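You operate a simulated robot arm through the tools that you are given. There is no shell and no other tool. Be economical: measure what you need, move in short steps, check, and stop when the job is done.

You run a simulated robot arm. Do the job below in one go: nothing can be reset, and whatever is moved stays where it is left.

JOB
Gauge the bore of the green cover: GO to the GOOD tray, NO GO to REWORK.
Fine: slide back at LOAD.

Only the result counts: the job must be done as asked and must still hold three seconds after the hand-in. Knocking over, shifting, dropping, spilling or breaking anything else fails it. A push-on lid holds only when it is set on centred and level and pressed home; a screw cap is set on level and turned clockwise until tight.

ROBOT AND FRAMES
A 7-joint arm with a two-finger parallel gripper, fixed in place. Base frame: the origin is at the foot of the arm, x ahead of it, y to its left, z up; the work surface is at about z = 0.8. Lengths are in m, angles in rad, forces in N, time in s.
With the tool pointing down near the work surface it reaches from about 0.24 to 0.68 m from the base axis. Its first joint turns from -1.152 to 1.152 rad. Payload 2.4 kg.
The TCP is the grasp point between the finger pads, 0.03 m short of the fingertips. In the tool frame z runs along the fingers and y along their closing line. The gripper opens to 0.094 m. The fingers are 0.028 m wide and 0.01 m thick; the gripper's body (0.05 by 0.096 m) begins 0.055 m behind the TCP.
Orientation is that of the tool frame in the base frame, as a unit quaternion [w, x, y, z]. With the fingers straight down and closing along the base's y, the tool's x points along the base's -x, its y along +y and its z along -z.

CONTROLS
- The arm moves only by the tool play_rows. Its argument "steps" is a list of rows, each a list of 3 entries, a list of its own where there are three numbers: the finger opening in m, from 0 to 0.094, then the shift along the base's x, y, z in units of 50 mm (1.0 is 50 mm), then the turn, a rotation vector about the base's x, y, z in units of 8 degrees (1.0 is 8 degrees). In form: [[fingers, [tx, ty, tz], [ax, ay, az]], ...]. A call has 1 to 20 rows; each row shifts and turns the commanded pose from where the row before left it. A call with a number of a shift or a turn outside -1 to 1 is refused whole. A row lasts 0.2 s, in which the tool goes at most 0.05 m and 0.15 rad; a call with a longer step from one row to the next is refused whole, and so is a gripper value outside its range. A pose out of reach is approached as far as the arm can. The call stops where the force on the tool passes 90 N (or 10 N more than at its start, if that is more) or the arm is blocked; 0.2 s more then pass. Each finger travels about 0.153 m/s and halts on what it meets, pressing with about 28 N; the grip force reading is that of the motor and also rises with nothing between the fingers. The clock runs only during rows and for 0.2 s after the last one: add rows that do not move to give the fingers time. The reply holds the time, the measured pose of the TCP, the force on the tool along the base axes, the opening and the grip force, in the units named above and with some noise.
- Cameras (640 x 400 px; columns grow to the right, rows downward): "scene" is fixed at [0.0412, 0.4747, 1.4459]; the picture's right is [-0.73, -0.68, 0.00], its down [-0.38, 0.41, -0.83] and it looks along [0.57, -0.60, -0.56] (base axes); focal length 283 px, centre (320, 200). "wrist" rides on the gripper at [-0.037, 0, -0.058] in the tool frame; the picture's right is [0.00, -1.00, 0.00], its down [0.97, 0.00, -0.24] and it looks along [0.24, 0.00, 0.97] (tool axes); focal length 218 px, centre (320, 200).
- capture(camera): a new picture of that camera. No time passes.
- pixel_to_xyz(camera, pixels): there is no depth. For up to 12 entries [column, row, z] of the newest picture of that camera ("zoom" is the newest enlarged one), the place [x, y] in the base frame at which the ray of that pixel passes the height z, good to about 0.003 m. No time passes.
- zoom(camera, box): a new picture of the part [left, top, right, bottom] of that camera's present view, enlarged. No time passes.
- finish_job(): hands the job in; it is judged then, once.

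Go step by step. Measure first, check grasps and placings, and put right what went wrong. The budget is 80 turns and 38 pictures, counting those below and the enlarged ones. Unless the task says otherwise, let go and move clear before handing in, and close with one line.

The tools are called after "Emit:" by a JSON object that holds its "op" and its "data". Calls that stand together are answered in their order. play_rows: Moves the arm, as the interface text tells. Its arguments: {"type":"object","properties":{"steps":{"type":"array","items":{"type":"array"}}},"required":["steps"]} The other tools are called the same way: capture (camera) takes a picture; pixel_to_xyz (camera, pixels) gives the place at which the rays of pixels pass given heights; zoom (camera, box) takes an enlarged picture of a part of a camera's view; finish_job () hands the job in.

At the start:

```text
clock: 0.0
position: [0.4133, 0.0838, 1.3014]
tcp_rot: [0.001, 0.0, 1.0, 0.0]
ft_force: [-0.1, 0.5, 0.3]
finger_gap: 0.0938
grip_force: 0.0
```

scene: 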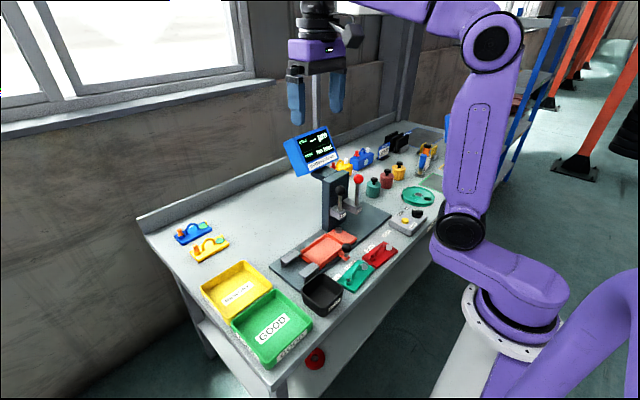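
wrist: 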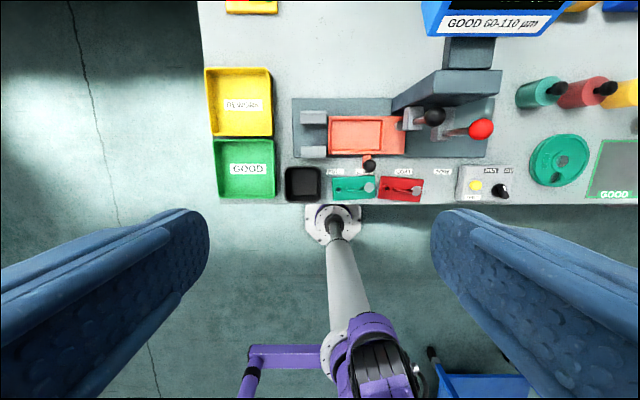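

The first pictures show a bench with a gauge fixture, slide, trays and several colored parts. I'll zoom in for detail.

Emit:
{"op": "zoom", "data": {"camera": "scene", "box": [260, 110, 460, 310]}}

Emit:
{"op": "zoom", "data": {"camera": "wrist", "box": [270, 80, 520, 210]}}

Emit:
{"op": "zoom", "data": {"camera": "scene", "box": [280, 120, 350, 180]}}

```text
2.00 times, centred on (360, 210) of scene
```

zoom: 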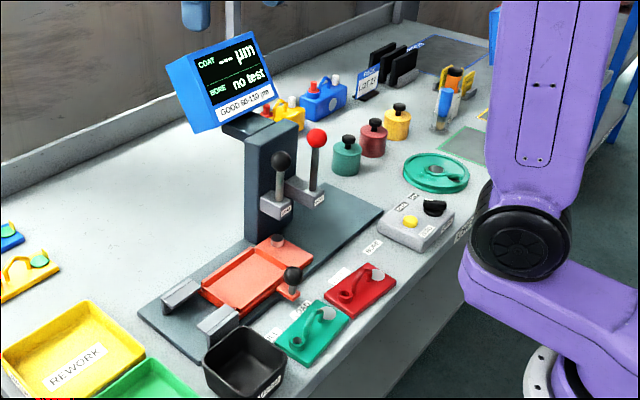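

```text
2.56 times, centred on (395, 145) of wrist
```

zoom: 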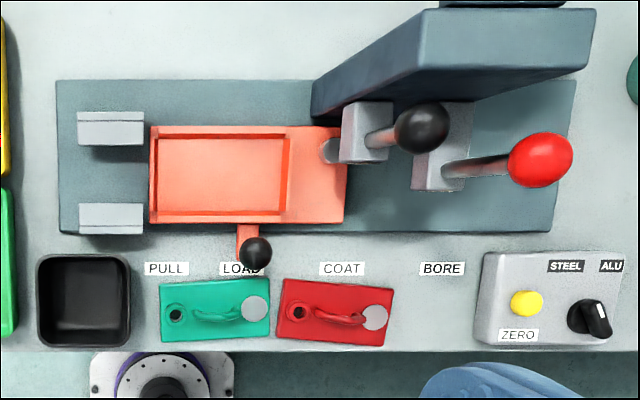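

```text
6.67 times, centred on (315, 150) of scene
```

zoom: 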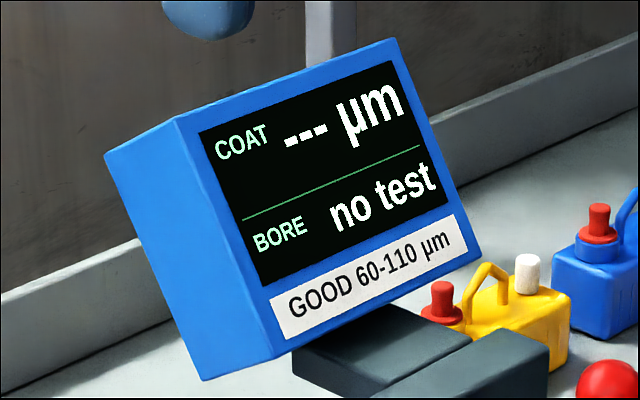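

The screen reads COAT ---, BORE "no test". The slide has its knob by LOAD (wrist px ~370,166), and the levers are black (COAT) and red (BORE). I'll measure the key points in the wrist view.

Emit:
{"op": "pixel_to_xyz", "data": {"camera": "wrist", "pixels": [[333, 189, 0.81], [375, 189, 0.81], [339, 202, 0.81], [370, 189, 0.82], [329, 115, 0.82], [405, 155, 0.82], [369, 166, 0.85], [434, 117, 0.92], [481, 130, 0.95], [245, 168, 0.81], [240, 103, 0.81], [300, 184, 0.82]]}}

Emit:
{"op": "pixel_to_xyz", "data": {"camera": "scene", "pixels": [[340, 190, 0.92], [358, 179, 0.95], [349, 238, 0.85], [336, 221, 0.86]]}}

```text
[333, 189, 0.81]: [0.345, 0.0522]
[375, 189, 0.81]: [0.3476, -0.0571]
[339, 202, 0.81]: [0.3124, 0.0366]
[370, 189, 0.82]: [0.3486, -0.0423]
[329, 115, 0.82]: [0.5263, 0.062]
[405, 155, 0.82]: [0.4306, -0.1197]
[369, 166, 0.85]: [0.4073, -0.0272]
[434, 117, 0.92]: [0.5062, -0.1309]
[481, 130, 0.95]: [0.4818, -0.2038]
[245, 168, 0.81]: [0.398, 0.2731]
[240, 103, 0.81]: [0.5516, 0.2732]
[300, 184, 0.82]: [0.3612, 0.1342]
```

```text
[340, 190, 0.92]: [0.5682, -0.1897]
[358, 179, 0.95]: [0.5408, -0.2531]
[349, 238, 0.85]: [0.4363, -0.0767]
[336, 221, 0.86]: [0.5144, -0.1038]
```

Triangulating puts the black knob near (0.50,-0.095,0.99), the red knob near (0.477,-0.16,1.01) and the slide knob near (0.41,-0.02,0.88). I'm moving lower for a closer look.

Emit:
{"op": "play_rows", "data": {"steps": [[0.094, [0, -0.2, -0.9], [0, 0, 0]], [0.094, [0, -0.2, -0.9], [0, 0, 0]], [0.094, [0, -0.2, -0.9], [0, 0, 0]], [0.094, [0, -0.2, -0.9], [0, 0, 0]], [0.094, [0, -0.2, 0], [0, 0, 0]]]}}

Emit:
{"op": "capture", "data": {"camera": "wrist"}}

```text
clock: 1.2
position: [0.4146, 0.0329, 1.1229]
tcp_rot: [0.001, 0.0, 1.0, 0.0]
ft_force: [0.5, 1.0, -0.5]
finger_gap: 0.0939
grip_force: 0.1
```

```text
32 pictures are left
```

wrist: 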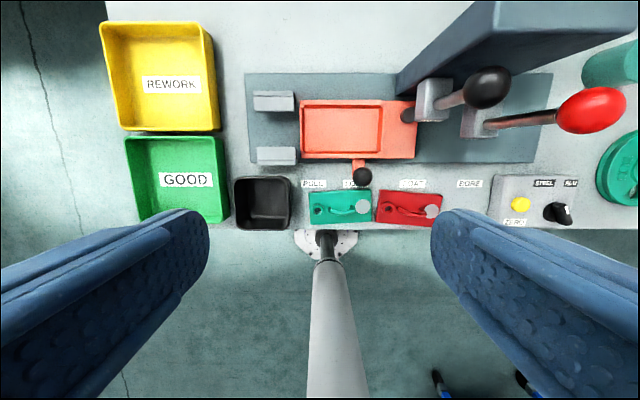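

Emit:
{"op": "zoom", "data": {"camera": "wrist", "box": [240, 70, 460, 235]}}

Emit:
{"op": "zoom", "data": {"camera": "scene", "box": [300, 170, 400, 300]}}

```text
2.42 times, centred on (350, 152) of wrist
```

zoom: 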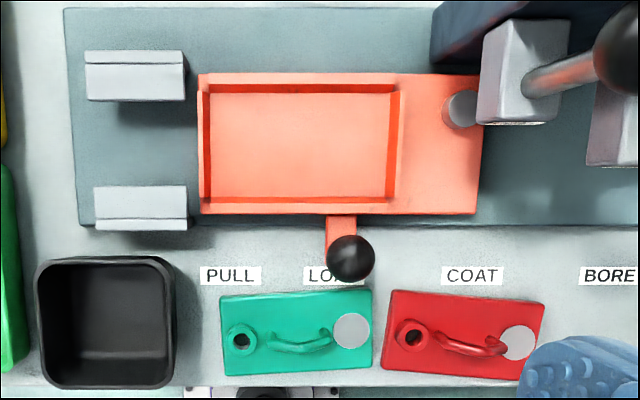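

```text
3.08 times, centred on (350, 235) of scene
```

zoom: 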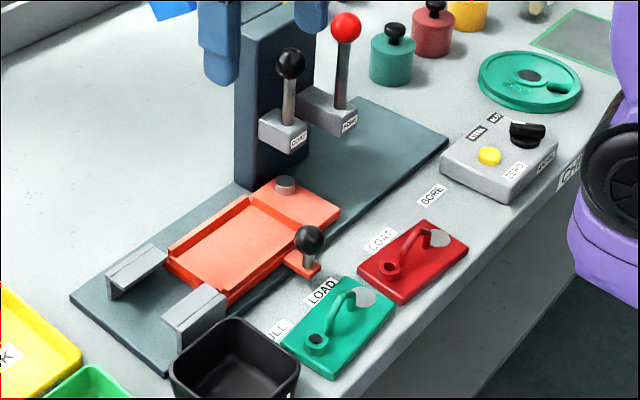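

Emit:
{"op": "pixel_to_xyz", "data": {"camera": "wrist", "pixels": [[314, 184, 0.8], [354, 184, 0.8], [412, 184, 0.8], [470, 184, 0.8], [310, 195, 0.81], [367, 190, 0.81], [371, 219, 0.81], [322, 209, 0.82], [363, 206, 0.81], [309, 107, 0.82], [378, 108, 0.82], [378, 152, 0.82]]}}

Emit:
{"op": "pixel_to_xyz", "data": {"camera": "wrist", "pixels": [[312, 153, 0.82], [409, 116, 0.83], [358, 159, 0.83], [362, 176, 0.87], [301, 99, 0.83], [416, 158, 0.83], [487, 87, 0.99], [591, 110, 1.01], [345, 207, 0.83], [432, 88, 0.92], [475, 108, 0.92], [311, 226, 0.81]]}}

Emit:
{"op": "pixel_to_xyz", "data": {"camera": "scene", "pixels": [[350, 247, 0.86], [344, 190, 0.99], [362, 178, 1.01], [353, 281, 0.81], [346, 213, 0.9]]}}

```text
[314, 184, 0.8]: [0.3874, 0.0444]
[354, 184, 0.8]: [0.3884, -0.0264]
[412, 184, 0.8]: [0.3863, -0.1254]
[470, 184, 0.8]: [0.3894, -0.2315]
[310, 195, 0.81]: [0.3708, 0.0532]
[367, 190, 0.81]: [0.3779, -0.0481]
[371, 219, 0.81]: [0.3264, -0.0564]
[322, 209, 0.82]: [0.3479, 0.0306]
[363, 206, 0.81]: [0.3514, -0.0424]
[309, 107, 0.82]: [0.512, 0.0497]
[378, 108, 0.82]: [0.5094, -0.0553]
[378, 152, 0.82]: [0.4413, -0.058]
```

```text
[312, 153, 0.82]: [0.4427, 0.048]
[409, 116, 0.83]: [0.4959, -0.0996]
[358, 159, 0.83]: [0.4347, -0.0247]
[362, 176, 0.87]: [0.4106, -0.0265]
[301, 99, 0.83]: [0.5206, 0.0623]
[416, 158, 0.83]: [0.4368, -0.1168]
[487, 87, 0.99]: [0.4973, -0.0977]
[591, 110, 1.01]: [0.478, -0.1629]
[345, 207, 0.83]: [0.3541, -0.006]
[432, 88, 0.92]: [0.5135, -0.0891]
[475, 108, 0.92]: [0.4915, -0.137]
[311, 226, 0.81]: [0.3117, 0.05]
```

```text
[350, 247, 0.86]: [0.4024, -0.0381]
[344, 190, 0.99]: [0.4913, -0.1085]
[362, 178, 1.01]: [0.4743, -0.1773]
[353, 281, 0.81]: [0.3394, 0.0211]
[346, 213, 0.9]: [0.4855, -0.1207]
```

The slide's travel is about 0.10 m to COAT and 0.205 m to BORE. I want a better view of the probe heads, so I'm moving over toward them.

Emit:
{"op": "play_rows", "data": {"steps": [[0.094, [-0.4, -0.8, 0], [0, 0, 0]], [0.094, [-0.8, -0.8, 0], [0, 0, 0]], [0.094, [-0.8, -0.8, 0], [0, 0, 0]], [0.094, [0, -0.8, 0], [0, 0, 0]], [0.094, [0, 0, 0], [0, 0, 0]]]}}

Emit:
{"op": "capture", "data": {"camera": "wrist"}}

```text
refused: row 2 steps farther than a row can; nothing moved
```

```text
29 pictures are left
```

wrist: 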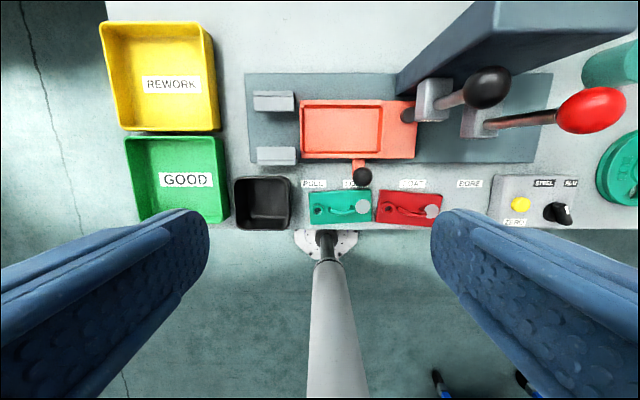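

That call was refused because one step was too long. I'll retry with smaller steps and also tilt the camera toward the probes.

Emit:
{"op": "play_rows", "data": {"steps": [[0.094, [-0.3, -0.7, 0], [0, -0.9, 0]], [0.094, [-0.4, -0.8, 0], [0, -0.9, 0]], [0.094, [-0.4, -0.8, 0], [0, -0.9, 0]], [0.094, [-0.3, -0.6, 0], [0, -0.9, 0]], [0.094, [0, 0, 0], [0, -0.9, 0]], [0.094, [0, 0, 0], [0, 0, 0]]]}}

Emit:
{"op": "capture", "data": {"camera": "wrist"}}

```text
clock: 2.6
position: [0.3438, -0.1147, 1.1199]
tcp_rot: [0.292, 0.001, 0.956, -0.003]
ft_force: [-0.6, -0.4, -0.1]
finger_gap: 0.0941
grip_force: 0.0
out of reach, approached as far as the arm can: row 5
```

```text
28 pictures are left
```

wrist: 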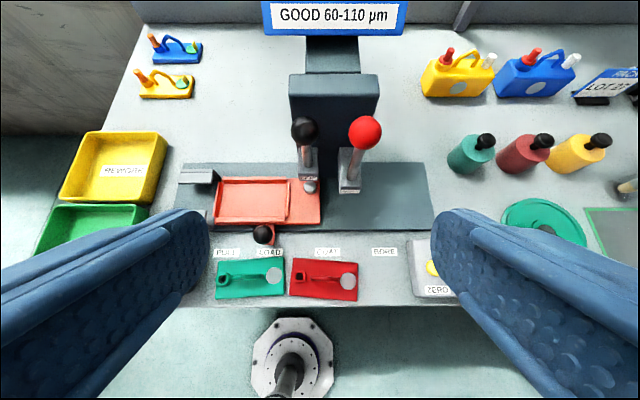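

Emit:
{"op": "zoom", "data": {"camera": "wrist", "box": [200, 100, 440, 310]}}

Emit:
{"op": "pixel_to_xyz", "data": {"camera": "wrist", "pixels": [[310, 187, 0.83], [304, 130, 0.99], [365, 133, 1.01], [349, 187, 0.85], [350, 185, 0.87], [308, 177, 0.87], [262, 234, 0.87], [269, 252, 0.8], [327, 252, 0.8], [384, 252, 0.8], [222, 280, 0.83], [272, 274, 0.83]]}}

```text
1.90 times, centred on (320, 205) of wrist
```

zoom: 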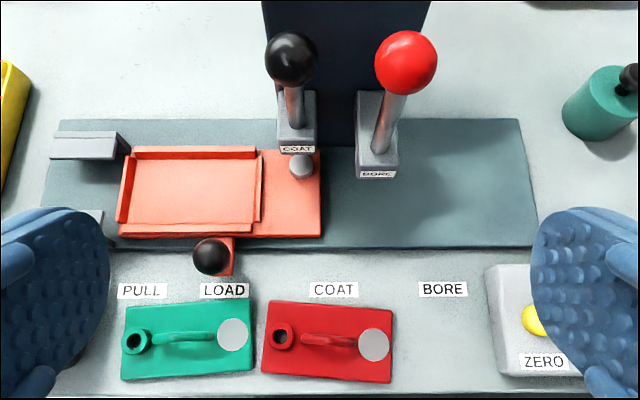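

```text
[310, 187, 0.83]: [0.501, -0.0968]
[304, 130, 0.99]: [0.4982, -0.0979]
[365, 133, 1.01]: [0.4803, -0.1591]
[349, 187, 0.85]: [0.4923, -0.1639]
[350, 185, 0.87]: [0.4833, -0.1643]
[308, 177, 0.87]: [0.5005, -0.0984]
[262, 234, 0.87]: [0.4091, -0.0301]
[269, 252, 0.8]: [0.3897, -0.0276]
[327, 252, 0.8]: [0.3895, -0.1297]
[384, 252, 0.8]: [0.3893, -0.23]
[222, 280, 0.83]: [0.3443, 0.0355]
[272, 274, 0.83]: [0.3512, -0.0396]
```

The probe heads sit at y≈-0.098 for COAT and y≈-0.162 for BORE. With the present orientation (bore towards +y) the bore lands under the BORE head once the slide is at BORE. I'm now levelling the tool, turning it 90° and hovering over the green cover.

Emit:
{"op": "play_rows", "data": {"steps": [[0.094, [0, 0.3, 0], [0, 0.9, 0]], [0.094, [0, 0.5, 0], [0, 0.9, 0]], [0.094, [0, 0.5, 0], [0, 0.9, 0]], [0.094, [0, 0.5, 0], [0, 0.9, 0]], [0.094, [0, 0.4, 0], [0, 0.9, 0]], [0.094, [0, 0, -0.4], [0, 0, 1]], [0.094, [0, 0, -0.4], [0, 0, 1]], [0.094, [0, 0, -0.4], [0, 0, 1]], [0.094, [0, 0, -0.4], [0, 0, 1]], [0.094, [0, 0, -0.4], [0, 0, 1]], [0.094, [0, 0, -0.4], [0, 0, 1]], [0.094, [0, 0, 0], [0, 0, 1]], [0.094, [0, 0, 0], [0, 0, 1]], [0.094, [0, 0, 0], [0, 0, 1]], [0.094, [0, 0, 0], [0, 0, 1]], [0.094, [0, 0, 0], [0, 0, 1]], [0.094, [0, 0, 0], [0, 0, 0.25]], [0.094, [0, 0, 0], [0, 0, 0]]]}}

Emit:
{"op": "capture", "data": {"camera": "wrist"}}

```text
clock: 6.4
position: [0.3431, -0.0012, 1.0013]
tcp_rot: [-0.001, 0.707, -0.707, 0.0]
ft_force: [0.4, 0.3, 0.7]
finger_gap: 0.0938
grip_force: 0.0
```

```text
26 pictures are left
```

wrist: 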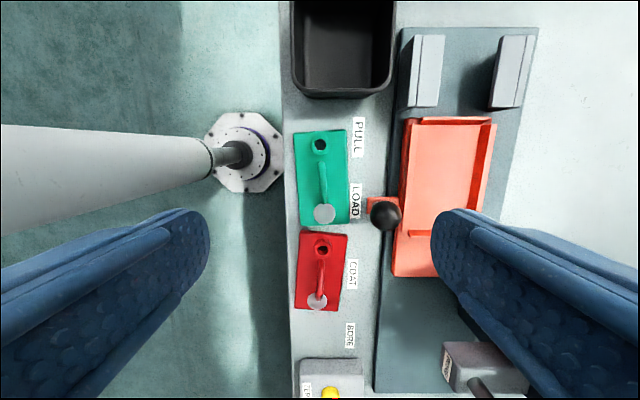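

Emit:
{"op": "zoom", "data": {"camera": "wrist", "box": [280, 110, 500, 247]}}

Emit:
{"op": "pixel_to_xyz", "data": {"camera": "wrist", "pixels": [[294, 135, 0.81], [346, 130, 0.81], [350, 222, 0.81], [298, 228, 0.81], [320, 144, 0.82], [325, 213, 0.82], [323, 180, 0.83], [414, 122, 0.83], [490, 124, 0.83], [470, 234, 0.83], [404, 229, 0.83], [385, 216, 0.87]]}}

```text
2.91 times, centred on (390, 178) of wrist
```

zoom: 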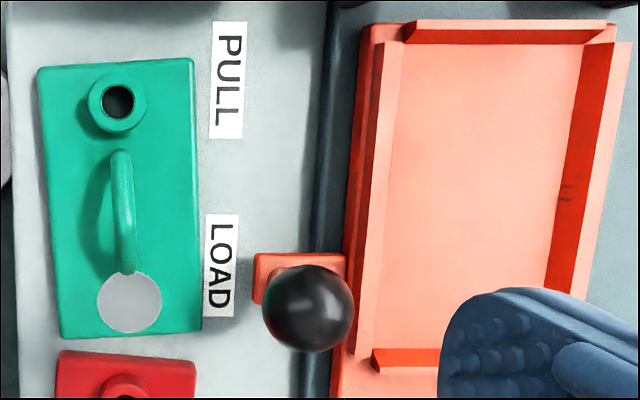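

```text
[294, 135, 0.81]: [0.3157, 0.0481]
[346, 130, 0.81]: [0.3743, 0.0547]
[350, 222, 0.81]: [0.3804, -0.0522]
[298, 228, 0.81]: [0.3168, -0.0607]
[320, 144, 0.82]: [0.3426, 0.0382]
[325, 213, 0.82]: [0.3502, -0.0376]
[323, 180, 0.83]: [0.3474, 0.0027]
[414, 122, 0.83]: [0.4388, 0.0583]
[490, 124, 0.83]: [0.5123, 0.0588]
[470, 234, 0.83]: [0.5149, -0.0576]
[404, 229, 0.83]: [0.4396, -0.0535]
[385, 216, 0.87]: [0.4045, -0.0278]
```

The green cover lies at about (0.347, 0.000), yawed about +3.5° (bore px 320,144; pad px 325,213), with its handle between them. I'll align to it, narrow the fingers and come down to just above the handle.

Emit:
{"op": "play_rows", "data": {"steps": [[0.045, [0.07, 0.02, -0.7], [0, 0, 0.43]], [0.045, [0, 0, -0.8], [0, 0, 0]], [0.045, [0, 0, -0.8], [0, 0, 0]], [0.045, [0, 0, -0.2], [0, 0, 0]], [0.045, [0, 0, 0], [0, 0, 0]]]}}

Emit:
{"op": "capture", "data": {"camera": "wrist"}}

Emit:
{"op": "zoom", "data": {"camera": "scene", "box": [310, 210, 400, 300]}}

```text
clock: 7.6
position: [0.3471, 0.0006, 0.8772]
tcp_rot: [0.0, 0.728, -0.686, 0.0]
ft_force: [0.2, -0.6, 0.0]
finger_gap: 0.0449
grip_force: 0.1
```

```text
24 pictures are left
```

wrist: 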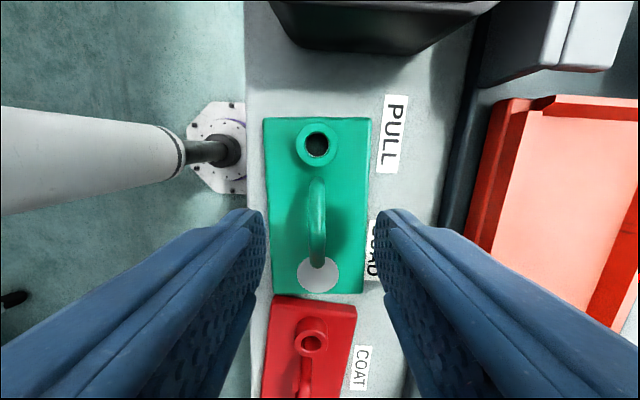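

```text
4.44 times, centred on (355, 255) of scene
```

zoom: 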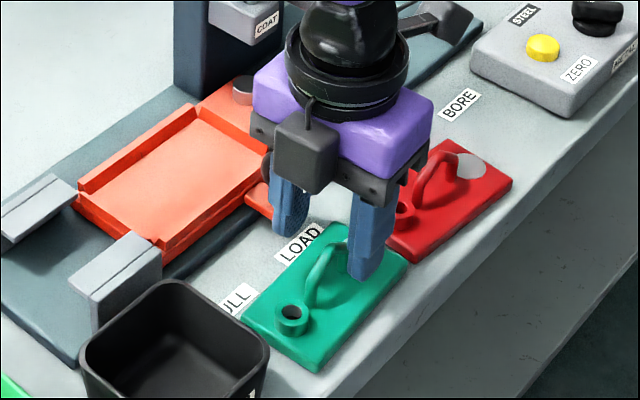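

Emit:
{"op": "pixel_to_xyz", "data": {"camera": "wrist", "pixels": [[318, 180, 0.82], [318, 220, 0.84], [318, 265, 0.82], [317, 145, 0.82], [318, 277, 0.81], [263, 118, 0.81], [370, 118, 0.81], [272, 295, 0.8], [363, 293, 0.8]]}}

```text
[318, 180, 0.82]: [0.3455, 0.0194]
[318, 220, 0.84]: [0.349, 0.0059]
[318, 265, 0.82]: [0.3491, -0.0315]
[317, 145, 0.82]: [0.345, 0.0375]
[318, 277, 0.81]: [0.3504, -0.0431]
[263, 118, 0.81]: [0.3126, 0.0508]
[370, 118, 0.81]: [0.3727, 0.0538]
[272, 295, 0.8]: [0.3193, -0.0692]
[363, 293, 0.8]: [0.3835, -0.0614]
```

Alignment is good: the handle is midway between the fingers at px 318, spanning y≈0.02 to -0.03. I'll go down so the fingertips stay just above the plate, then close.

Emit:
{"op": "play_rows", "data": {"steps": [[0.045, [0.01, -0.06, -0.3], [0, 0, 0]], [0.045, [0, 0, -0.28], [0, 0, 0]], [0.045, [0, 0, 0], [0, 0, 0]], [0, [0, 0, 0], [0, 0, 0]], [0, [0, 0, 0], [0, 0, 0]], [0, [0, 0, 0], [0, 0, 0]]]}}

Emit:
{"op": "zoom", "data": {"camera": "scene", "box": [310, 210, 400, 300]}}

```text
clock: 9.0
position: [0.3474, -0.0016, 0.8479]
tcp_rot: [0.0, 0.728, -0.686, 0.0]
ft_force: [-0.5, -0.1, -0.7]
finger_gap: 0.0077
grip_force: 27.9
```

```text
4.44 times, centred on (355, 255) of scene
```

zoom: 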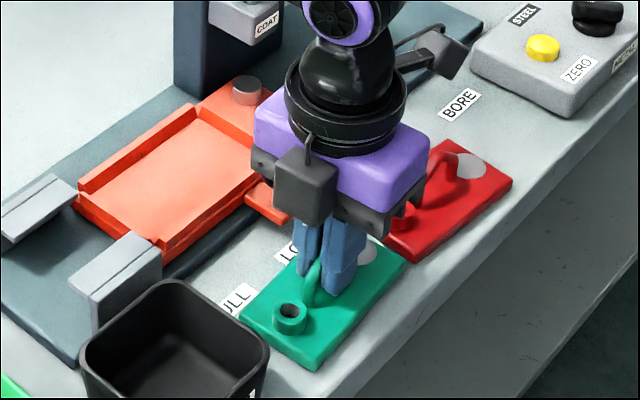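

The handle is gripped at 7.7 mm. I'll lift clear of the slide knob and square up the yaw.

Emit:
{"op": "play_rows", "data": {"steps": [[0, [0, 0, 0.4], [0, 0, 0]], [0, [0, 0, 0.8], [0, 0, 0]], [0, [0, 0, 0.8], [0, 0, -0.43]], [0, [0, 0, 0.5], [0, 0, 0]], [0, [0, 0, 0], [0, 0, 0]]]}}

Emit:
{"op": "capture", "data": {"camera": "wrist"}}

```text
clock: 10.2
position: [0.3461, -0.0026, 0.9732]
tcp_rot: [0.0, -0.707, 0.707, 0.001]
ft_force: [-0.6, 0.3, 0.3]
finger_gap: 0.0
grip_force: 28.3
```

```text
21 pictures are left
```

wrist: 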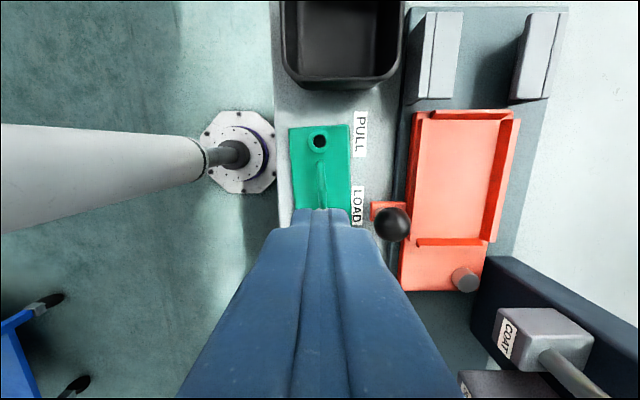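

The fingers are now at 0.0, so the handle slipped out and the cover still lies in place. I'll check its pose before going in deeper.

Emit:
{"op": "play_rows", "data": {"steps": [[0.045, [0, 0, -0.6], [0, 0, 0.43]], [0.045, [0, 0, -0.6], [0, 0, 0]], [0.045, [0, 0, -0.7], [0, 0, 0]], [0.045, [0, 0, 0], [0, 0, 0]]]}}

Emit:
{"op": "capture", "data": {"camera": "wrist"}}

Emit:
{"op": "zoom", "data": {"camera": "scene", "box": [325, 245, 395, 295]}}

```text
clock: 11.2
position: [0.3479, -0.0025, 0.8782]
tcp_rot: [-0.001, 0.728, -0.686, 0.0]
ft_force: [-0.4, 0.3, 0.6]
finger_gap: 0.0449
grip_force: 0.1
```

```text
20 pictures are left
```

wrist: 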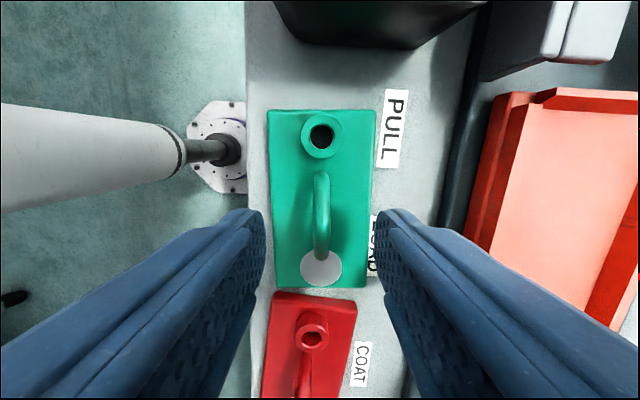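

```text
8.00 times, centred on (360, 270) of scene
```

zoom: 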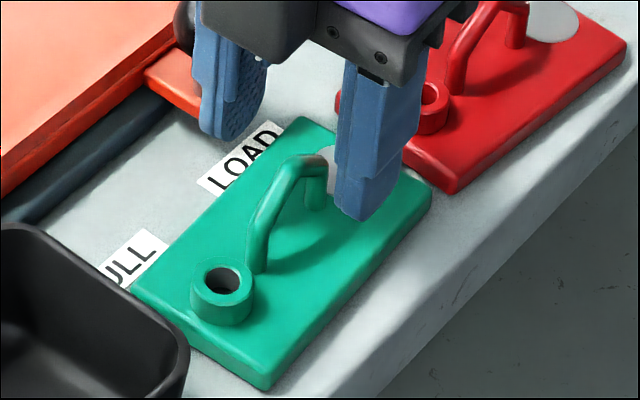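

The cover shifted a couple of mm. The handle is a sloping leg rising to a short flat and a vertical leg near the pad, so the best grip is on that pad-side end. I'll measure that.

Emit:
{"op": "pixel_to_xyz", "data": {"camera": "wrist", "pixels": [[321, 175, 0.815], [321, 255, 0.835], [321, 258, 0.815], [321, 138, 0.815], [321, 268, 0.812], [321, 230, 0.84], [320, 288, 0.812], [321, 250, 0.84]]}}

Emit:
{"op": "pixel_to_xyz", "data": {"camera": "scene", "pixels": [[352.5, 277.5, 0.815], [358.5, 265, 0.84], [360, 265, 0.835], [347.5, 280, 0.825]]}}

```text
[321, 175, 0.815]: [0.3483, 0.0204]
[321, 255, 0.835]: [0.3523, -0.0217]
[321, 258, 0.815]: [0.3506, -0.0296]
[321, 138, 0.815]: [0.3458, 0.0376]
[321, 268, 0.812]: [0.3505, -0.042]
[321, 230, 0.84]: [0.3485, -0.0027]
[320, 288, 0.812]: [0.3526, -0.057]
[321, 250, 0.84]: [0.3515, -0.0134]
```

```text
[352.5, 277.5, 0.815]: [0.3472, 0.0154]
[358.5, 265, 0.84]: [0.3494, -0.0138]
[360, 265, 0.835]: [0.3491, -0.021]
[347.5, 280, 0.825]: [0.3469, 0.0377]
```

The flat top is at about y -0.005 to -0.022, z≈0.838, so I'll grip at y=-0.012 with the fingertips close to the plate.

Emit:
{"op": "play_rows", "data": {"steps": [[0.045, [0.04, -0.19, -0.3], [0, 0, 0]], [0.045, [0, 0, -0.28], [0, 0, 0]], [0.045, [0, 0, -0.1], [0, 0, 0]], [0.045, [0, 0, 0], [0, 0, 0]]]}}

```text
clock: 12.2
position: [0.3496, -0.0126, 0.844]
tcp_rot: [0.0, 0.728, -0.686, 0.0]
ft_force: [0.2, 0.1, -0.4]
finger_gap: 0.0451
grip_force: 0.0
```

No contact yet at z 0.844, so I'll edge down a little more and close.

Emit:
{"op": "play_rows", "data": {"steps": [[0.045, [0, 0, -0.04], [0, 0, 0]], [0.045, [0, 0, 0], [0, 0, 0]], [0.0, [0, 0, 0], [0, 0, 0]], [0.0, [0, 0, 0], [0, 0, 0]], [0.0, [0, 0, 0], [0, 0, 0]], [0.0, [0, 0, 0.15], [0, 0, 0]], [0.0, [0, 0, 0.3], [0, 0, 0]], [0.0, [0, 0, 0], [0, 0, 0]]]}}

Emit:
{"op": "zoom", "data": {"camera": "scene", "box": [310, 220, 400, 300]}}

```text
clock: 14.0
position: [0.3493, -0.0131, 0.8637]
tcp_rot: [0.0, 0.728, -0.686, 0.0]
ft_force: [-0.2, 0.7, -3.0]
finger_gap: 0.0118
grip_force: 27.7
```

```text
5.00 times, centred on (355, 260) of scene
```

zoom: 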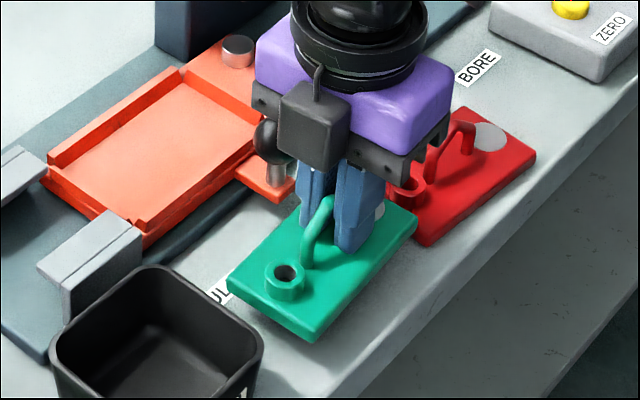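

It's holding firmly now (11.8 mm, 3 N load). I'll lift to z≈0.96, square the yaw and take a look.

Emit:
{"op": "play_rows", "data": {"steps": [[0.0, [0, 0, 0.4], [0, 0, 0]], [0.0, [0, 0, 0.6], [0, 0, -0.2]], [0.0, [0, 0, 0.6], [0, 0, -0.23]], [0.0, [0, 0, 0.5], [0, 0, 0]], [0.0, [0, 0, 0], [0, 0, 0]]]}}

Emit:
{"op": "capture", "data": {"camera": "wrist"}}

```text
clock: 15.2
position: [0.3496, -0.0127, 0.9688]
tcp_rot: [0.001, -0.707, 0.707, 0.001]
ft_force: [-0.4, 0.2, -2.4]
finger_gap: 0.0122
grip_force: 28.2
```

```text
17 pictures are left
```

wrist: 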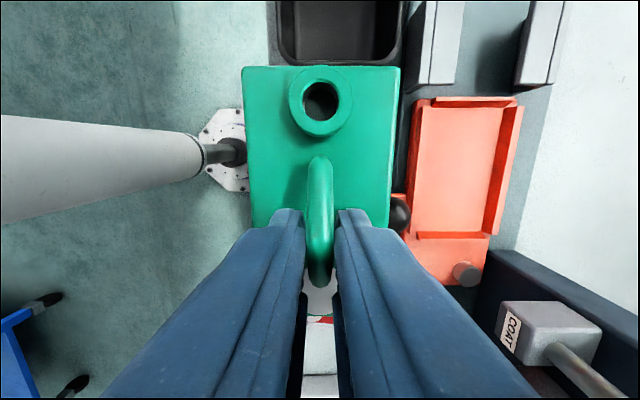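

Emit:
{"op": "pixel_to_xyz", "data": {"camera": "wrist", "pixels": [[242, 66, 0.936], [400, 66, 0.936], [252, 226, 0.936], [388, 226, 0.936], [320, 98, 0.945], [434, 102, 0.83], [517, 102, 0.83], [415, 232, 0.83], [487, 232, 0.83], [417, 100, 0.83], [524, 104, 0.83], [466, 266, 0.835]]}}

Emit:
{"op": "zoom", "data": {"camera": "wrist", "box": [390, 80, 550, 290]}}

```text
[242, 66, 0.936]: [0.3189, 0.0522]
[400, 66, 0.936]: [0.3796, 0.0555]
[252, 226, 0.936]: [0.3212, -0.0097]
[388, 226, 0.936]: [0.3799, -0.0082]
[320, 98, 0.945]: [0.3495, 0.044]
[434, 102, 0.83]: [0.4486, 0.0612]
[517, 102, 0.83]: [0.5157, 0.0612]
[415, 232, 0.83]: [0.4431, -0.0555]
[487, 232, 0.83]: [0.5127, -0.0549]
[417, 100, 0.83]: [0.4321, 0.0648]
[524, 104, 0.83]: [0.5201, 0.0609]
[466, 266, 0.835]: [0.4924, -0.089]
```

```text
1.90 times, centred on (470, 185) of wrist
```

zoom: 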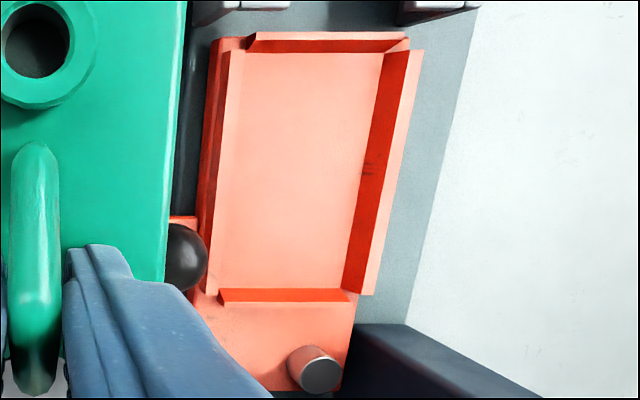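

Emit:
{"op": "pixel_to_xyz", "data": {"camera": "zoom", "pixels": [[231, 170, 0.825], [391, 170, 0.825], [231, 170, 0.835], [391, 170, 0.835], [320, 40, 0.825], [285, 302, 0.825], [320, 40, 0.835], [285, 302, 0.835], [366, 170, 0.815], [366, 170, 0.805], [310, 53, 0.81], [285, 289, 0.81]]}}

Emit:
{"op": "zoom", "data": {"camera": "scene", "box": [290, 210, 370, 280]}}

```text
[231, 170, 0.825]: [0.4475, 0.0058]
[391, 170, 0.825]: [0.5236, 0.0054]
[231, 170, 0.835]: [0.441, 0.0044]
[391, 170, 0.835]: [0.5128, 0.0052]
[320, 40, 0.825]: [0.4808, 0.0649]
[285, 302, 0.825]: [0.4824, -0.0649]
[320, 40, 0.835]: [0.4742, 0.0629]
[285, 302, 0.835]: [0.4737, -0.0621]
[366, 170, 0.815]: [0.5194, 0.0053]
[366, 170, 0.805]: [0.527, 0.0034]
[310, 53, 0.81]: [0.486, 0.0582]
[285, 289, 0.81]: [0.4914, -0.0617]
```

```text
5.71 times, centred on (330, 245) of scene
```

zoom: 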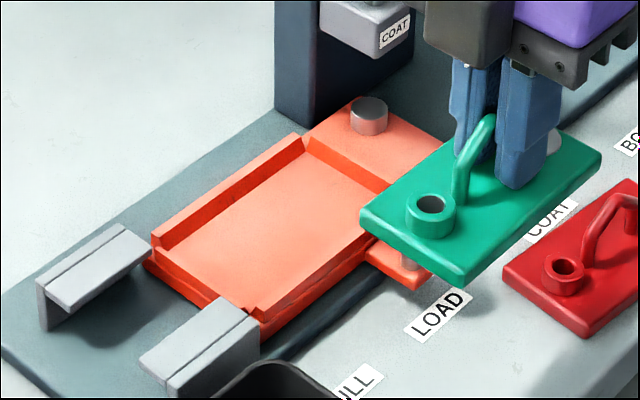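

The cover is held level, its centre at TCP+(0, 0.012). The nest centre is about (0.477, 0.000). I'll move across above the nest and check.

Emit:
{"op": "play_rows", "data": {"steps": [[0.0, [0.85, 0, 0], [0, 0, 0]], [0.0, [0.85, 0, 0], [0, 0, 0]], [0.0, [0.85, 0, 0], [0, 0, 0]], [0.0, [0, 0, -0.8], [0, 0, 0]], [0.0, [0, 0, -0.6], [0, 0, 0]], [0.0, [0, 0, 0], [0, 0, 0]]]}}

Emit:
{"op": "capture", "data": {"camera": "wrist"}}

Emit:
{"op": "zoom", "data": {"camera": "scene", "box": [290, 200, 370, 280]}}

```text
clock: 16.6
position: [0.4774, -0.0139, 0.8989]
tcp_rot: [0.0, -0.707, 0.707, 0.001]
ft_force: [-0.2, 0.5, -2.2]
finger_gap: 0.0119
grip_force: 28.3
```

```text
14 pictures are left
```

wrist: 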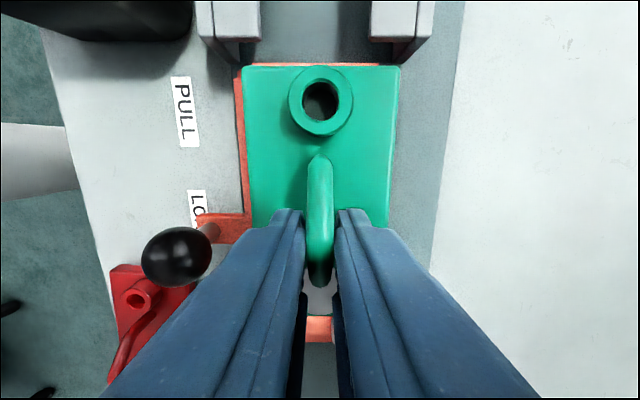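

```text
5.00 times, centred on (330, 240) of scene
```

zoom: 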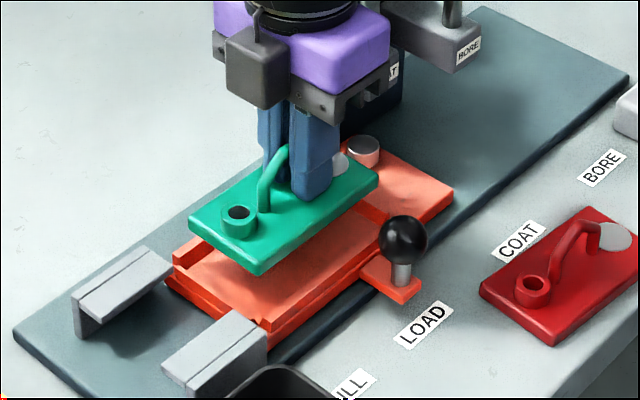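

Emit:
{"op": "pixel_to_xyz", "data": {"camera": "wrist", "pixels": [[234, 85, 0.835], [234, 85, 0.815], [401, 85, 0.835], [401, 85, 0.815], [320, 63, 0.835], [320, 63, 0.825], [320, 66, 0.866], [242, 85, 0.866], [400, 85, 0.866], [320, 342, 0.82], [320, 317, 0.835], [390, 200, 0.835]]}}

```text
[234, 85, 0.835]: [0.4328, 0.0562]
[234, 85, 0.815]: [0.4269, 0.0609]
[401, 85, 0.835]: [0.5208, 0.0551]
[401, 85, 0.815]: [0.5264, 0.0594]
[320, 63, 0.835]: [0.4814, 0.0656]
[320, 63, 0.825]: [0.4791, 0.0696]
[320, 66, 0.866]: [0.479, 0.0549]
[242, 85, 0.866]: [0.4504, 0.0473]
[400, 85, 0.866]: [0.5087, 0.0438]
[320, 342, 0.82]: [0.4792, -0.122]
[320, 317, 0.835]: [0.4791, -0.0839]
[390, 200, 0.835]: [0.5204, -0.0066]
```

The cover is centred over the nest within a couple of mm, so I'm lowering it gently.

Emit:
{"op": "play_rows", "data": {"steps": [[0.0, [-0.01, 0.02, -0.3], [0, 0, 0]], [0.0, [0, 0, -0.2], [0, 0, 0]], [0.0, [0, 0, -0.1], [0, 0, 0]], [0.0, [0, 0, 0], [0, 0, 0]]]}}

```text
clock: 17.6
position: [0.4765, -0.0119, 0.8698]
tcp_rot: [-0.002, 0.707, -0.707, -0.001]
ft_force: [-0.1, -0.4, -2.8]
finger_gap: 0.0121
grip_force: 27.6
```

Emit:
{"op": "play_rows", "data": {"steps": [[0.0, [0, 0, -0.08], [0, 0, 0]], [0.0, [0, 0, 0], [0, 0, 0]]]}}

Emit:
{"op": "zoom", "data": {"camera": "scene", "box": [290, 200, 370, 280]}}

```text
clock: 18.2
position: [0.4761, -0.0127, 0.8687]
tcp_rot: [0.002, -0.707, 0.708, 0.0]
ft_force: [-17.1, -0.1, 66.3]
finger_gap: 0.0123
grip_force: 27.8
```

```text
5.00 times, centred on (330, 240) of scene
```

zoom: 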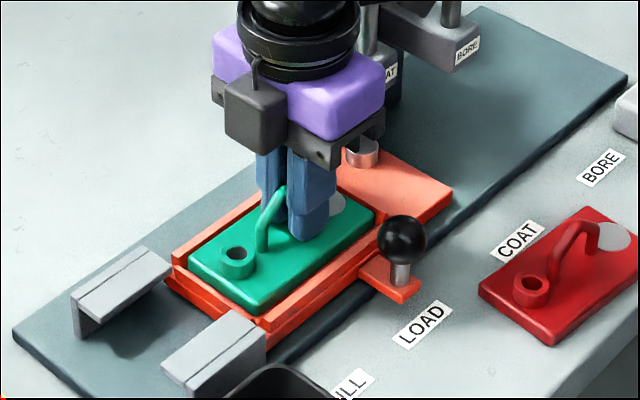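

Contact at z 0.869 with 66 N. I'll ease the pressure and zoom from both cameras to see whether it's down inside the walls.

Emit:
{"op": "play_rows", "data": {"steps": [[0.0, [0, 0, 0.07], [0, 0, 0]], [0.0, [0, 0, 0], [0, 0, 0]]]}}

Emit:
{"op": "zoom", "data": {"camera": "wrist", "box": [200, 20, 440, 250]}}

Emit:
{"op": "zoom", "data": {"camera": "scene", "box": [305, 230, 370, 270]}}

```text
clock: 18.8
position: [0.4767, -0.011, 0.8676]
tcp_rot: [0.001, -0.707, 0.707, 0.0]
ft_force: [0.5, 0.7, 5.1]
finger_gap: 0.0122
grip_force: 28.4
```

```text
1.74 times, centred on (320, 135) of wrist
```

zoom: 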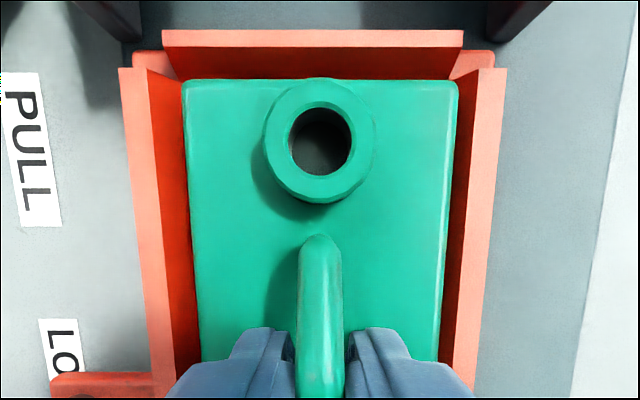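

```text
9.85 times, centred on (338, 250) of scene
```

zoom: 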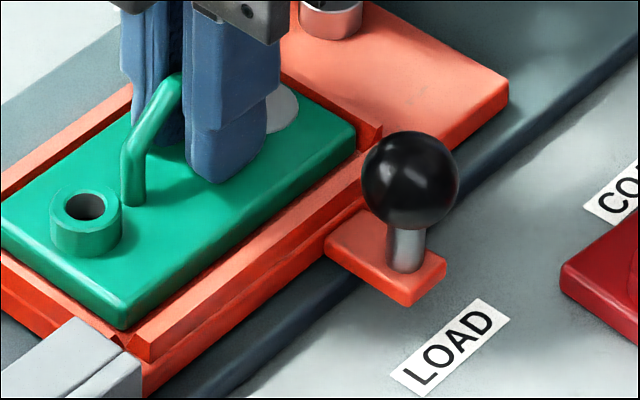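

The bore-end view shows the cover down inside the sloped nest walls, level, with 5 N residual. I'll let go, rise, and move over the slide knob, tilting the tool to keep clear of the levers.

Emit:
{"op": "play_rows", "data": {"steps": [[0.028, [0, 0, 0], [0, 0, 0]], [0.028, [0, 0, 0], [0, 0, 0]], [0.028, [0, 0, 0.3], [0, 0, 0]], [0.028, [0, 0, 0.7], [0, 0, 0]], [0.028, [0, 0, 0.9], [0, 0, 0]], [0.045, [-0.7, -0.16, 0], [0, -1, 0]], [0.045, [-0.68, -0.16, 0], [0, -1, 0]], [0.045, [0, 0, 0], [0, 0, 0]]]}}

Emit:
{"op": "capture", "data": {"camera": "wrist"}}

```text
clock: 20.6
position: [0.4067, -0.0278, 0.964]
tcp_rot: [0.1, -0.7, 0.7, -0.098]
ft_force: [-0.8, -0.3, -0.7]
finger_gap: 0.0449
grip_force: 0.1
```

```text
9 pictures are left
```

wrist: 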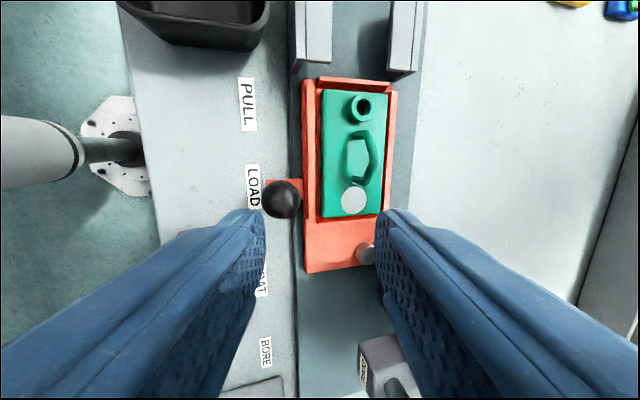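

Emit:
{"op": "pixel_to_xyz", "data": {"camera": "wrist", "pixels": [[282, 199, 0.87], [282, 199, 0.86], [357, 199, 0.83], [362, 107, 0.84], [354, 200, 0.83]]}}

```text
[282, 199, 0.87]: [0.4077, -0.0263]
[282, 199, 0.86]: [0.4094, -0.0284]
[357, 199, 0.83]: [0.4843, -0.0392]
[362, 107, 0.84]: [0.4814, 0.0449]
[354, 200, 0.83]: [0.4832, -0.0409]
```

Emit:
{"op": "play_rows", "data": {"steps": [[0.045, [0.02, 0.02, -0.8], [0, 0, 0]], [0.045, [0, 0, -0.6], [0, 0, 0]], [0.045, [0, 0, -0.36], [0, 0, 0]], [0.045, [0, 0, 0], [0, 0, 0]], [0, [0, 0, 0], [0, 0, 0]], [0, [0, 0, 0], [0, 0, 0]], [0, [0, 0, 0], [0, 0, 0]]]}}

```text
clock: 22.2
position: [0.4019, -0.0264, 0.8732]
tcp_rot: [0.094, -0.701, 0.702, -0.09]
ft_force: [-18.3, -1.6, -40.1]
finger_gap: 0.0295
grip_force: 45.3
```

The knob is gripped (29.5 mm) but with side load, since the command is about 5 mm off in x. I'll relax that.

Emit:
{"op": "play_rows", "data": {"steps": [[0, [-0.11, 0, 0], [0, 0, 0]], [0, [0, 0, 0], [0, 0, 0]]]}}

```text
clock: 22.8
position: [0.4019, -0.0261, 0.8749]
tcp_rot: [-0.097, 0.701, -0.7, 0.096]
ft_force: [-2.2, 1.0, -46.1]
finger_gap: 0.029
grip_force: 45.0
```

Emit:
{"op": "play_rows", "data": {"steps": [[0, [0, 0, -0.08], [0, 0, 0]], [0, [0, 0, 0], [0, 0, 0]]]}}

Emit:
{"op": "zoom", "data": {"camera": "scene", "box": [310, 195, 390, 275]}}

```text
clock: 23.4
position: [0.4018, -0.0263, 0.8737]
tcp_rot: [0.101, -0.699, 0.7, -0.1]
ft_force: [-18.8, 0.5, 40.3]
finger_gap: 0.0295
grip_force: 45.1
```

```text
5.00 times, centred on (350, 235) of scene
```

zoom: 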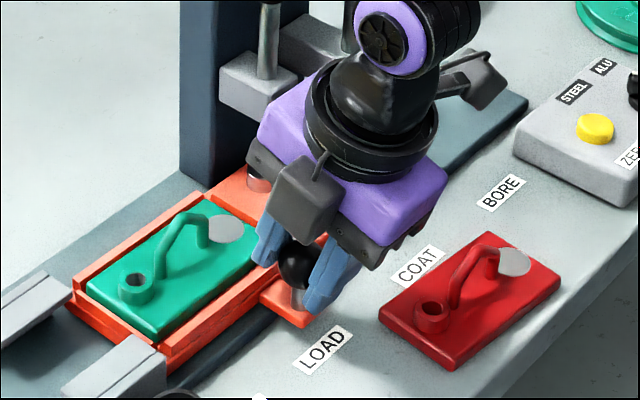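

The knob is properly gripped. I'll zero the vertical load and start dragging toward -y.

Emit:
{"op": "play_rows", "data": {"steps": [[0, [-0.04, 0, 0.045], [0, 0, 0]], [0, [0, 0, 0], [0, 0, 0]], [0, [0, -0.2, 0], [0, 0, 0]], [0, [0, -0.2, 0], [0, 0, 0]], [0, [0, -0.2, 0], [0, 0, 0]], [0, [0, 0, 0], [0, 0, 0]]]}}

```text
clock: 24.8
position: [0.4029, -0.0562, 0.8739]
tcp_rot: [0.1, -0.7, 0.7, -0.099]
ft_force: [18.8, -0.3, -37.4]
finger_gap: 0.0292
grip_force: 44.3
```

Emit:
{"op": "play_rows", "data": {"steps": [[0, [0, -0.3, -0.02], [0, 0, 0]], [0, [0, -0.3, 0], [0, 0, 0]], [0, [0, -0.3, 0], [0, 0, 0]], [0, [0, -0.3, 0], [0, 0, 0]], [0, [0, -0.3, 0], [0, 0, 0]], [0, [0, -0.3, 0], [0, 0, 0]], [0, [0, -0.3, 0], [0, 0, 0]], [0, [0, -0.3, 0], [0, 0, 0]], [0, [0, -0.3, 0], [0, 0, 0]], [0, [0, -0.3, 0], [0, 0, 0]], [0, [0, -0.2, 0], [0, 0, 0]], [0, [0, 0, 0], [0, 0, 0]]]}}

```text
clock: 27.4
position: [0.4029, -0.2171, 0.8738]
tcp_rot: [-0.101, 0.7, -0.7, 0.099]
ft_force: [13.4, -0.5, 24.2]
finger_gap: 0.0292
grip_force: 44.8
```

Emit:
{"op": "play_rows", "data": {"steps": [[0, [0, -0.14, 0.02], [0, 0, 0]], [0, [0, -0.12, 0], [0, 0, 0]], [0, [0, 0, 0], [0, 0, 0]]]}}

Emit:
{"op": "zoom", "data": {"camera": "scene", "box": [310, 150, 430, 260]}}

```text
clock: 28.2
position: [0.4029, -0.2268, 0.8734]
tcp_rot: [-0.101, 0.702, -0.698, 0.097]
ft_force: [19.1, 17.7, 2.9]
finger_gap: 0.0294
grip_force: 45.0
```

```text
3.64 times, centred on (370, 205) of scene
```

zoom: 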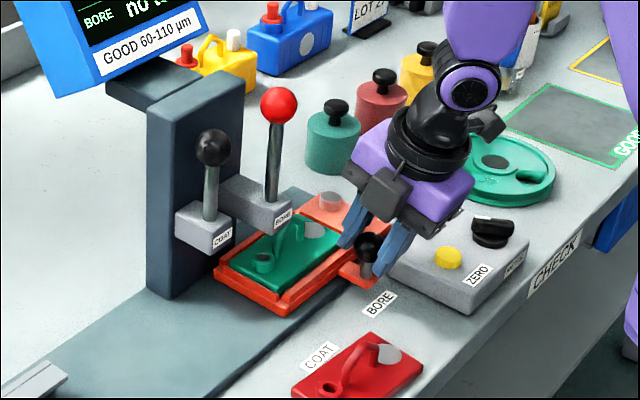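

The slide met its end stop at y=-0.227, and the bore boss sits beneath the BORE head in the zoom. I'll release the knob, rise, level the tool and go above the red lever knob with the fingers closed.

Emit:
{"op": "play_rows", "data": {"steps": [[0, [0, 0.06, 0], [0, 0, 0]], [0.05, [0, 0, 0], [0, 0, 0]], [0.05, [0, 0, 0], [0, 0, 0]], [0.05, [0, 0, 0.3], [0, 0, 0]], [0.05, [-0.2, 0, 0.8], [0, 0, 0]], [0.05, [-0.2, 0, 0.9], [0, 0, 0]], [0.0, [0, 0, 0.9], [0, 0, 0]], [0.0, [0, 0, 0.9], [0, 0, 0]], [0.0, [0, 0, 0.75], [0, 1, 0]], [0.0, [0, 0, 0], [0, 1, 0]], [0.0, [0, 0, 0], [0, 0, 0]]]}}

```text
clock: 30.6
position: [0.3744, -0.2296, 1.0652]
tcp_rot: [-0.093, 0.701, -0.701, 0.092]
ft_force: [0.1, 0.2, -0.1]
finger_gap: 0.0
grip_force: 28.5
out of reach, approached as far as the arm can: row 9, 10
```

The level pose was out of reach here (it stays at z 1.065, still tilted). I'll move in toward the lever's y, where the reach is better, and re-read.

Emit:
{"op": "play_rows", "data": {"steps": [[0.0, [0, 0.7, 0], [0, 0, 0]], [0.0, [0, 0.66, 0], [0, 0, 0]], [0.0, [0.3, 0, 0], [0, 0, 0]], [0.0, [0, 0, 0], [0, 0, 0]]]}}

```text
clock: 31.6
position: [0.3877, -0.1614, 1.0659]
tcp_rot: [-0.094, 0.702, -0.7, 0.093]
ft_force: [0.3, -0.2, -0.5]
finger_gap: 0.0001
grip_force: 27.6
```

Emit:
{"op": "play_rows", "data": {"steps": [[0.0, [0, 0, 0.3], [0, 0.5, 0]], [0.0, [0, 0, 0.3], [0, 0.5, 0]], [0.0, [0, 0, 0], [0, 0.5, 0]], [0.0, [0, 0, 0], [0, 0.45, 0]], [0.0, [0, 0, 0], [0, 0, 0]]]}}

```text
clock: 32.8
position: [0.3871, -0.1607, 1.0659]
tcp_rot: [-0.095, 0.701, -0.701, 0.093]
ft_force: [-0.8, 0.4, 0.7]
finger_gap: 0.0001
grip_force: 28.7
out of reach, approached as far as the arm can: row 1, 2, 3, 4
```

Emit:
{"op": "play_rows", "data": {"steps": [[0.0, [0, 0, 0], [0, 0.4, 0]], [0.0, [0, 0, 0], [0, 0.4, 0]], [0.0, [0, 0, 0], [0, 0, 0]]]}}

```text
clock: 33.6
position: [0.3876, -0.1616, 1.0662]
tcp_rot: [0.093, -0.701, 0.701, -0.094]
ft_force: [0.6, -0.4, -0.2]
finger_gap: 0.0
grip_force: 27.2
out of reach, approached as far as the arm can: row 1, 2
```

Emit:
{"op": "play_rows", "data": {"steps": [[0.0, [0, 0.2, -0.6], [0, 0, 0]], [0.0, [0, 0.2, -0.6], [0, 0.5, 0]], [0.0, [0, 0, 0], [0, 0.5, 0]], [0.0, [0, 0, 0], [0, 0.5, 0]], [0.0, [0, 0, 0], [0, 0.4, 0]], [0.0, [0, 0, 0], [0, 0, 0]]]}}

```text
clock: 35.0
position: [0.3717, -0.1446, 1.0028]
tcp_rot: [-0.071, 0.705, -0.703, 0.07]
ft_force: [-0.3, -0.8, -0.3]
finger_gap: 0.0
grip_force: 27.9
out of reach, approached as far as the arm can: row 2, 3, 4, 5
```

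The level turn is blocked, most likely by the last joint's limit (yaw 90° plus the base turn). I'll turn the yaw back to 0 first, then level.

Emit:
{"op": "play_rows", "data": {"steps": [[0.0, [-0.3, 0, 0], [0, 0, -1]], [0.0, [0, 0, 0], [0, 0, -1]], [0.0, [0, 0, 0], [0, 0, -1]], [0.0, [0, 0, 0], [0, 0, -1]], [0.0, [0, 0, 0], [0, 0, -1]], [0.0, [0, 0, 0.4], [0, 0, -1]], [0.0, [0, 0, 0.4], [0, 0, -1]], [0.0, [0, 0, 0.4], [0, 0, -1]], [0.0, [0, 0, 0.4], [0, 0, -1]], [0.0, [0, 0, 0.4], [0, 0, -1]], [0.0, [0, 0, 0], [0, 0, -1]], [0.0, [0, 0, 0], [0, 0, -0.25]], [0.0, [0, 0, 0], [0, 0, 0]]]}}

```text
clock: 37.8
position: [0.1357, -0.2411, 1.0103]
tcp_rot: [0.03, -0.19, 0.976, -0.104]
ft_force: [-1.0, -0.8, 0.4]
finger_gap: 0.0
grip_force: 28.0
out of reach, approached as far as the arm can: row 1, 2, 3, 4, 5, 6, 7, 8, 9, 10, 11
```

The arm drifted to (0.136,-0.241) with no contact. I'll bring it back to about (0.36,-0.16,1.10) and level it at yaw 0.

Emit:
{"op": "play_rows", "data": {"steps": [[0.0, [0.75, 0.27, 0.3], [0.25, 0.072, -0.457]], [0.0, [0.75, 0.27, 0.3], [0.25, 0.072, -0.457]], [0.0, [0.75, 0.27, 0.3], [0.25, 0.072, -0.457]], [0.0, [0.75, 0.27, 0.3], [0.25, 0.072, -0.457]], [0.0, [0.75, 0.27, 0.3], [0.25, 0.072, -0.457]], [0.0, [0.75, 0.27, 0.3], [0.25, 0.072, -0.457]], [0.0, [0, 0, 0], [0, 0, 0]]]}}

Emit:
{"op": "capture", "data": {"camera": "scene"}}

```text
clock: 39.4
position: [0.1367, -0.2417, 1.0106]
tcp_rot: [0.03, -0.191, 0.976, -0.104]
ft_force: [-0.3, -0.2, 0.3]
finger_gap: 0.0001
grip_force: 27.8
out of reach, approached as far as the arm can: row 1, 2, 3, 4, 5, 6
```

```text
6 pictures are left
```

scene: 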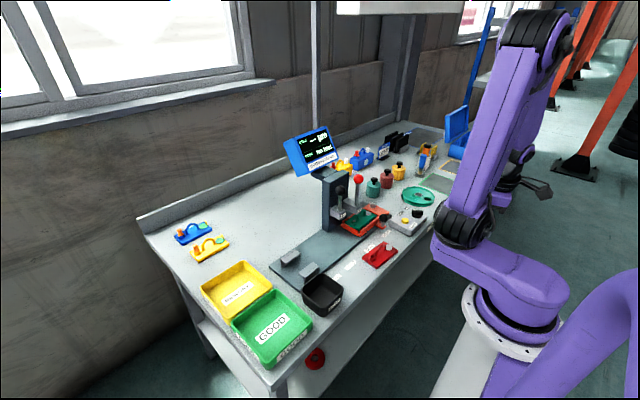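

Nothing on the bench was disturbed, but the arm is folded back. I'll probe with small separate moves to get it out.

Emit:
{"op": "play_rows", "data": {"steps": [[0.0, [0.3, -0.3, 0], [0, 0, 0]], [0.0, [0.3, -0.3, 0], [0, 0, 0]], [0.0, [0, 0, 0], [0, 0, 0]]]}}

Emit:
{"op": "play_rows", "data": {"steps": [[0.0, [0, 0, 0.4], [0, 0, 0]], [0.0, [0, 0, 0.4], [0, 0, 0]], [0.0, [0, 0, 0], [0, 0, 0]]]}}

Emit:
{"op": "play_rows", "data": {"steps": [[0.0, [0.3, 0.3, 0], [0, 0, 0]], [0.0, [0.3, 0.3, 0], [0, 0, 0]], [0.0, [0, 0, 0], [0, 0, 0]]]}}

```text
clock: 40.2
position: [0.1502, -0.256, 1.0084]
tcp_rot: [0.034, -0.191, 0.975, -0.105]
ft_force: [0.4, -0.3, -0.5]
finger_gap: 0.0001
grip_force: 28.8
out of reach, approached as far as the arm can: row 2
```

```text
clock: 41.0
position: [0.1506, -0.2552, 1.0083]
tcp_rot: [0.034, -0.191, 0.975, -0.105]
ft_force: [0.4, -0.6, 0.9]
finger_gap: 0.0
grip_force: 28.1
out of reach, approached as far as the arm can: row 1, 2
```

```text
clock: 41.8
position: [0.151, -0.255, 1.0082]
tcp_rot: [0.034, -0.19, 0.975, -0.106]
ft_force: [-0.2, -0.5, -0.3]
finger_gap: 0.0
grip_force: 27.7
out of reach, approached as far as the arm can: row 1, 2
```

Emit:
{"op": "play_rows", "data": {"steps": [[0.0, [0.15, -0.25, -0.3], [0, 0, 0]], [0.0, [0.15, -0.25, -0.3], [0, 0, 0]], [0.0, [0.15, -0.25, -0.3], [0, 0, 0]], [0.0, [0, 0, 0], [0, 0, 0]]]}}

Emit:
{"op": "play_rows", "data": {"steps": [[0.0, [0, 0, 0], [0, 0, 0.4]], [0.0, [0, 0, 0], [0, 0, 0.4]], [0.0, [0, 0, 0], [0, 0, 0]]]}}

Emit:
{"op": "play_rows", "data": {"steps": [[0.0, [0, 0, 0], [0, 0, -0.3]], [0.0, [0, 0, 0], [0.3, 0, 0]], [0.0, [0, 0, 0], [0, -0.3, 0]], [0.0, [0, 0, 0], [0, 0, 0]]]}}

```text
clock: 42.8
position: [0.1732, -0.2929, 0.9632]
tcp_rot: [0.03, -0.191, 0.976, -0.102]
ft_force: [1.0, 0.1, 0.5]
finger_gap: 0.0001
grip_force: 28.4
```

```text
clock: 43.6
position: [0.1736, -0.2917, 0.9633]
tcp_rot: [0.036, -0.246, 0.963, -0.101]
ft_force: [-0.4, -0.3, -0.3]
finger_gap: 0.0
grip_force: 28.1
```

```text
clock: 44.6
position: [0.1743, -0.2915, 0.9628]
tcp_rot: [0.059, -0.223, 0.969, -0.086]
ft_force: [-0.1, 0.7, 0.1]
finger_gap: 0.0
grip_force: 27.7
```

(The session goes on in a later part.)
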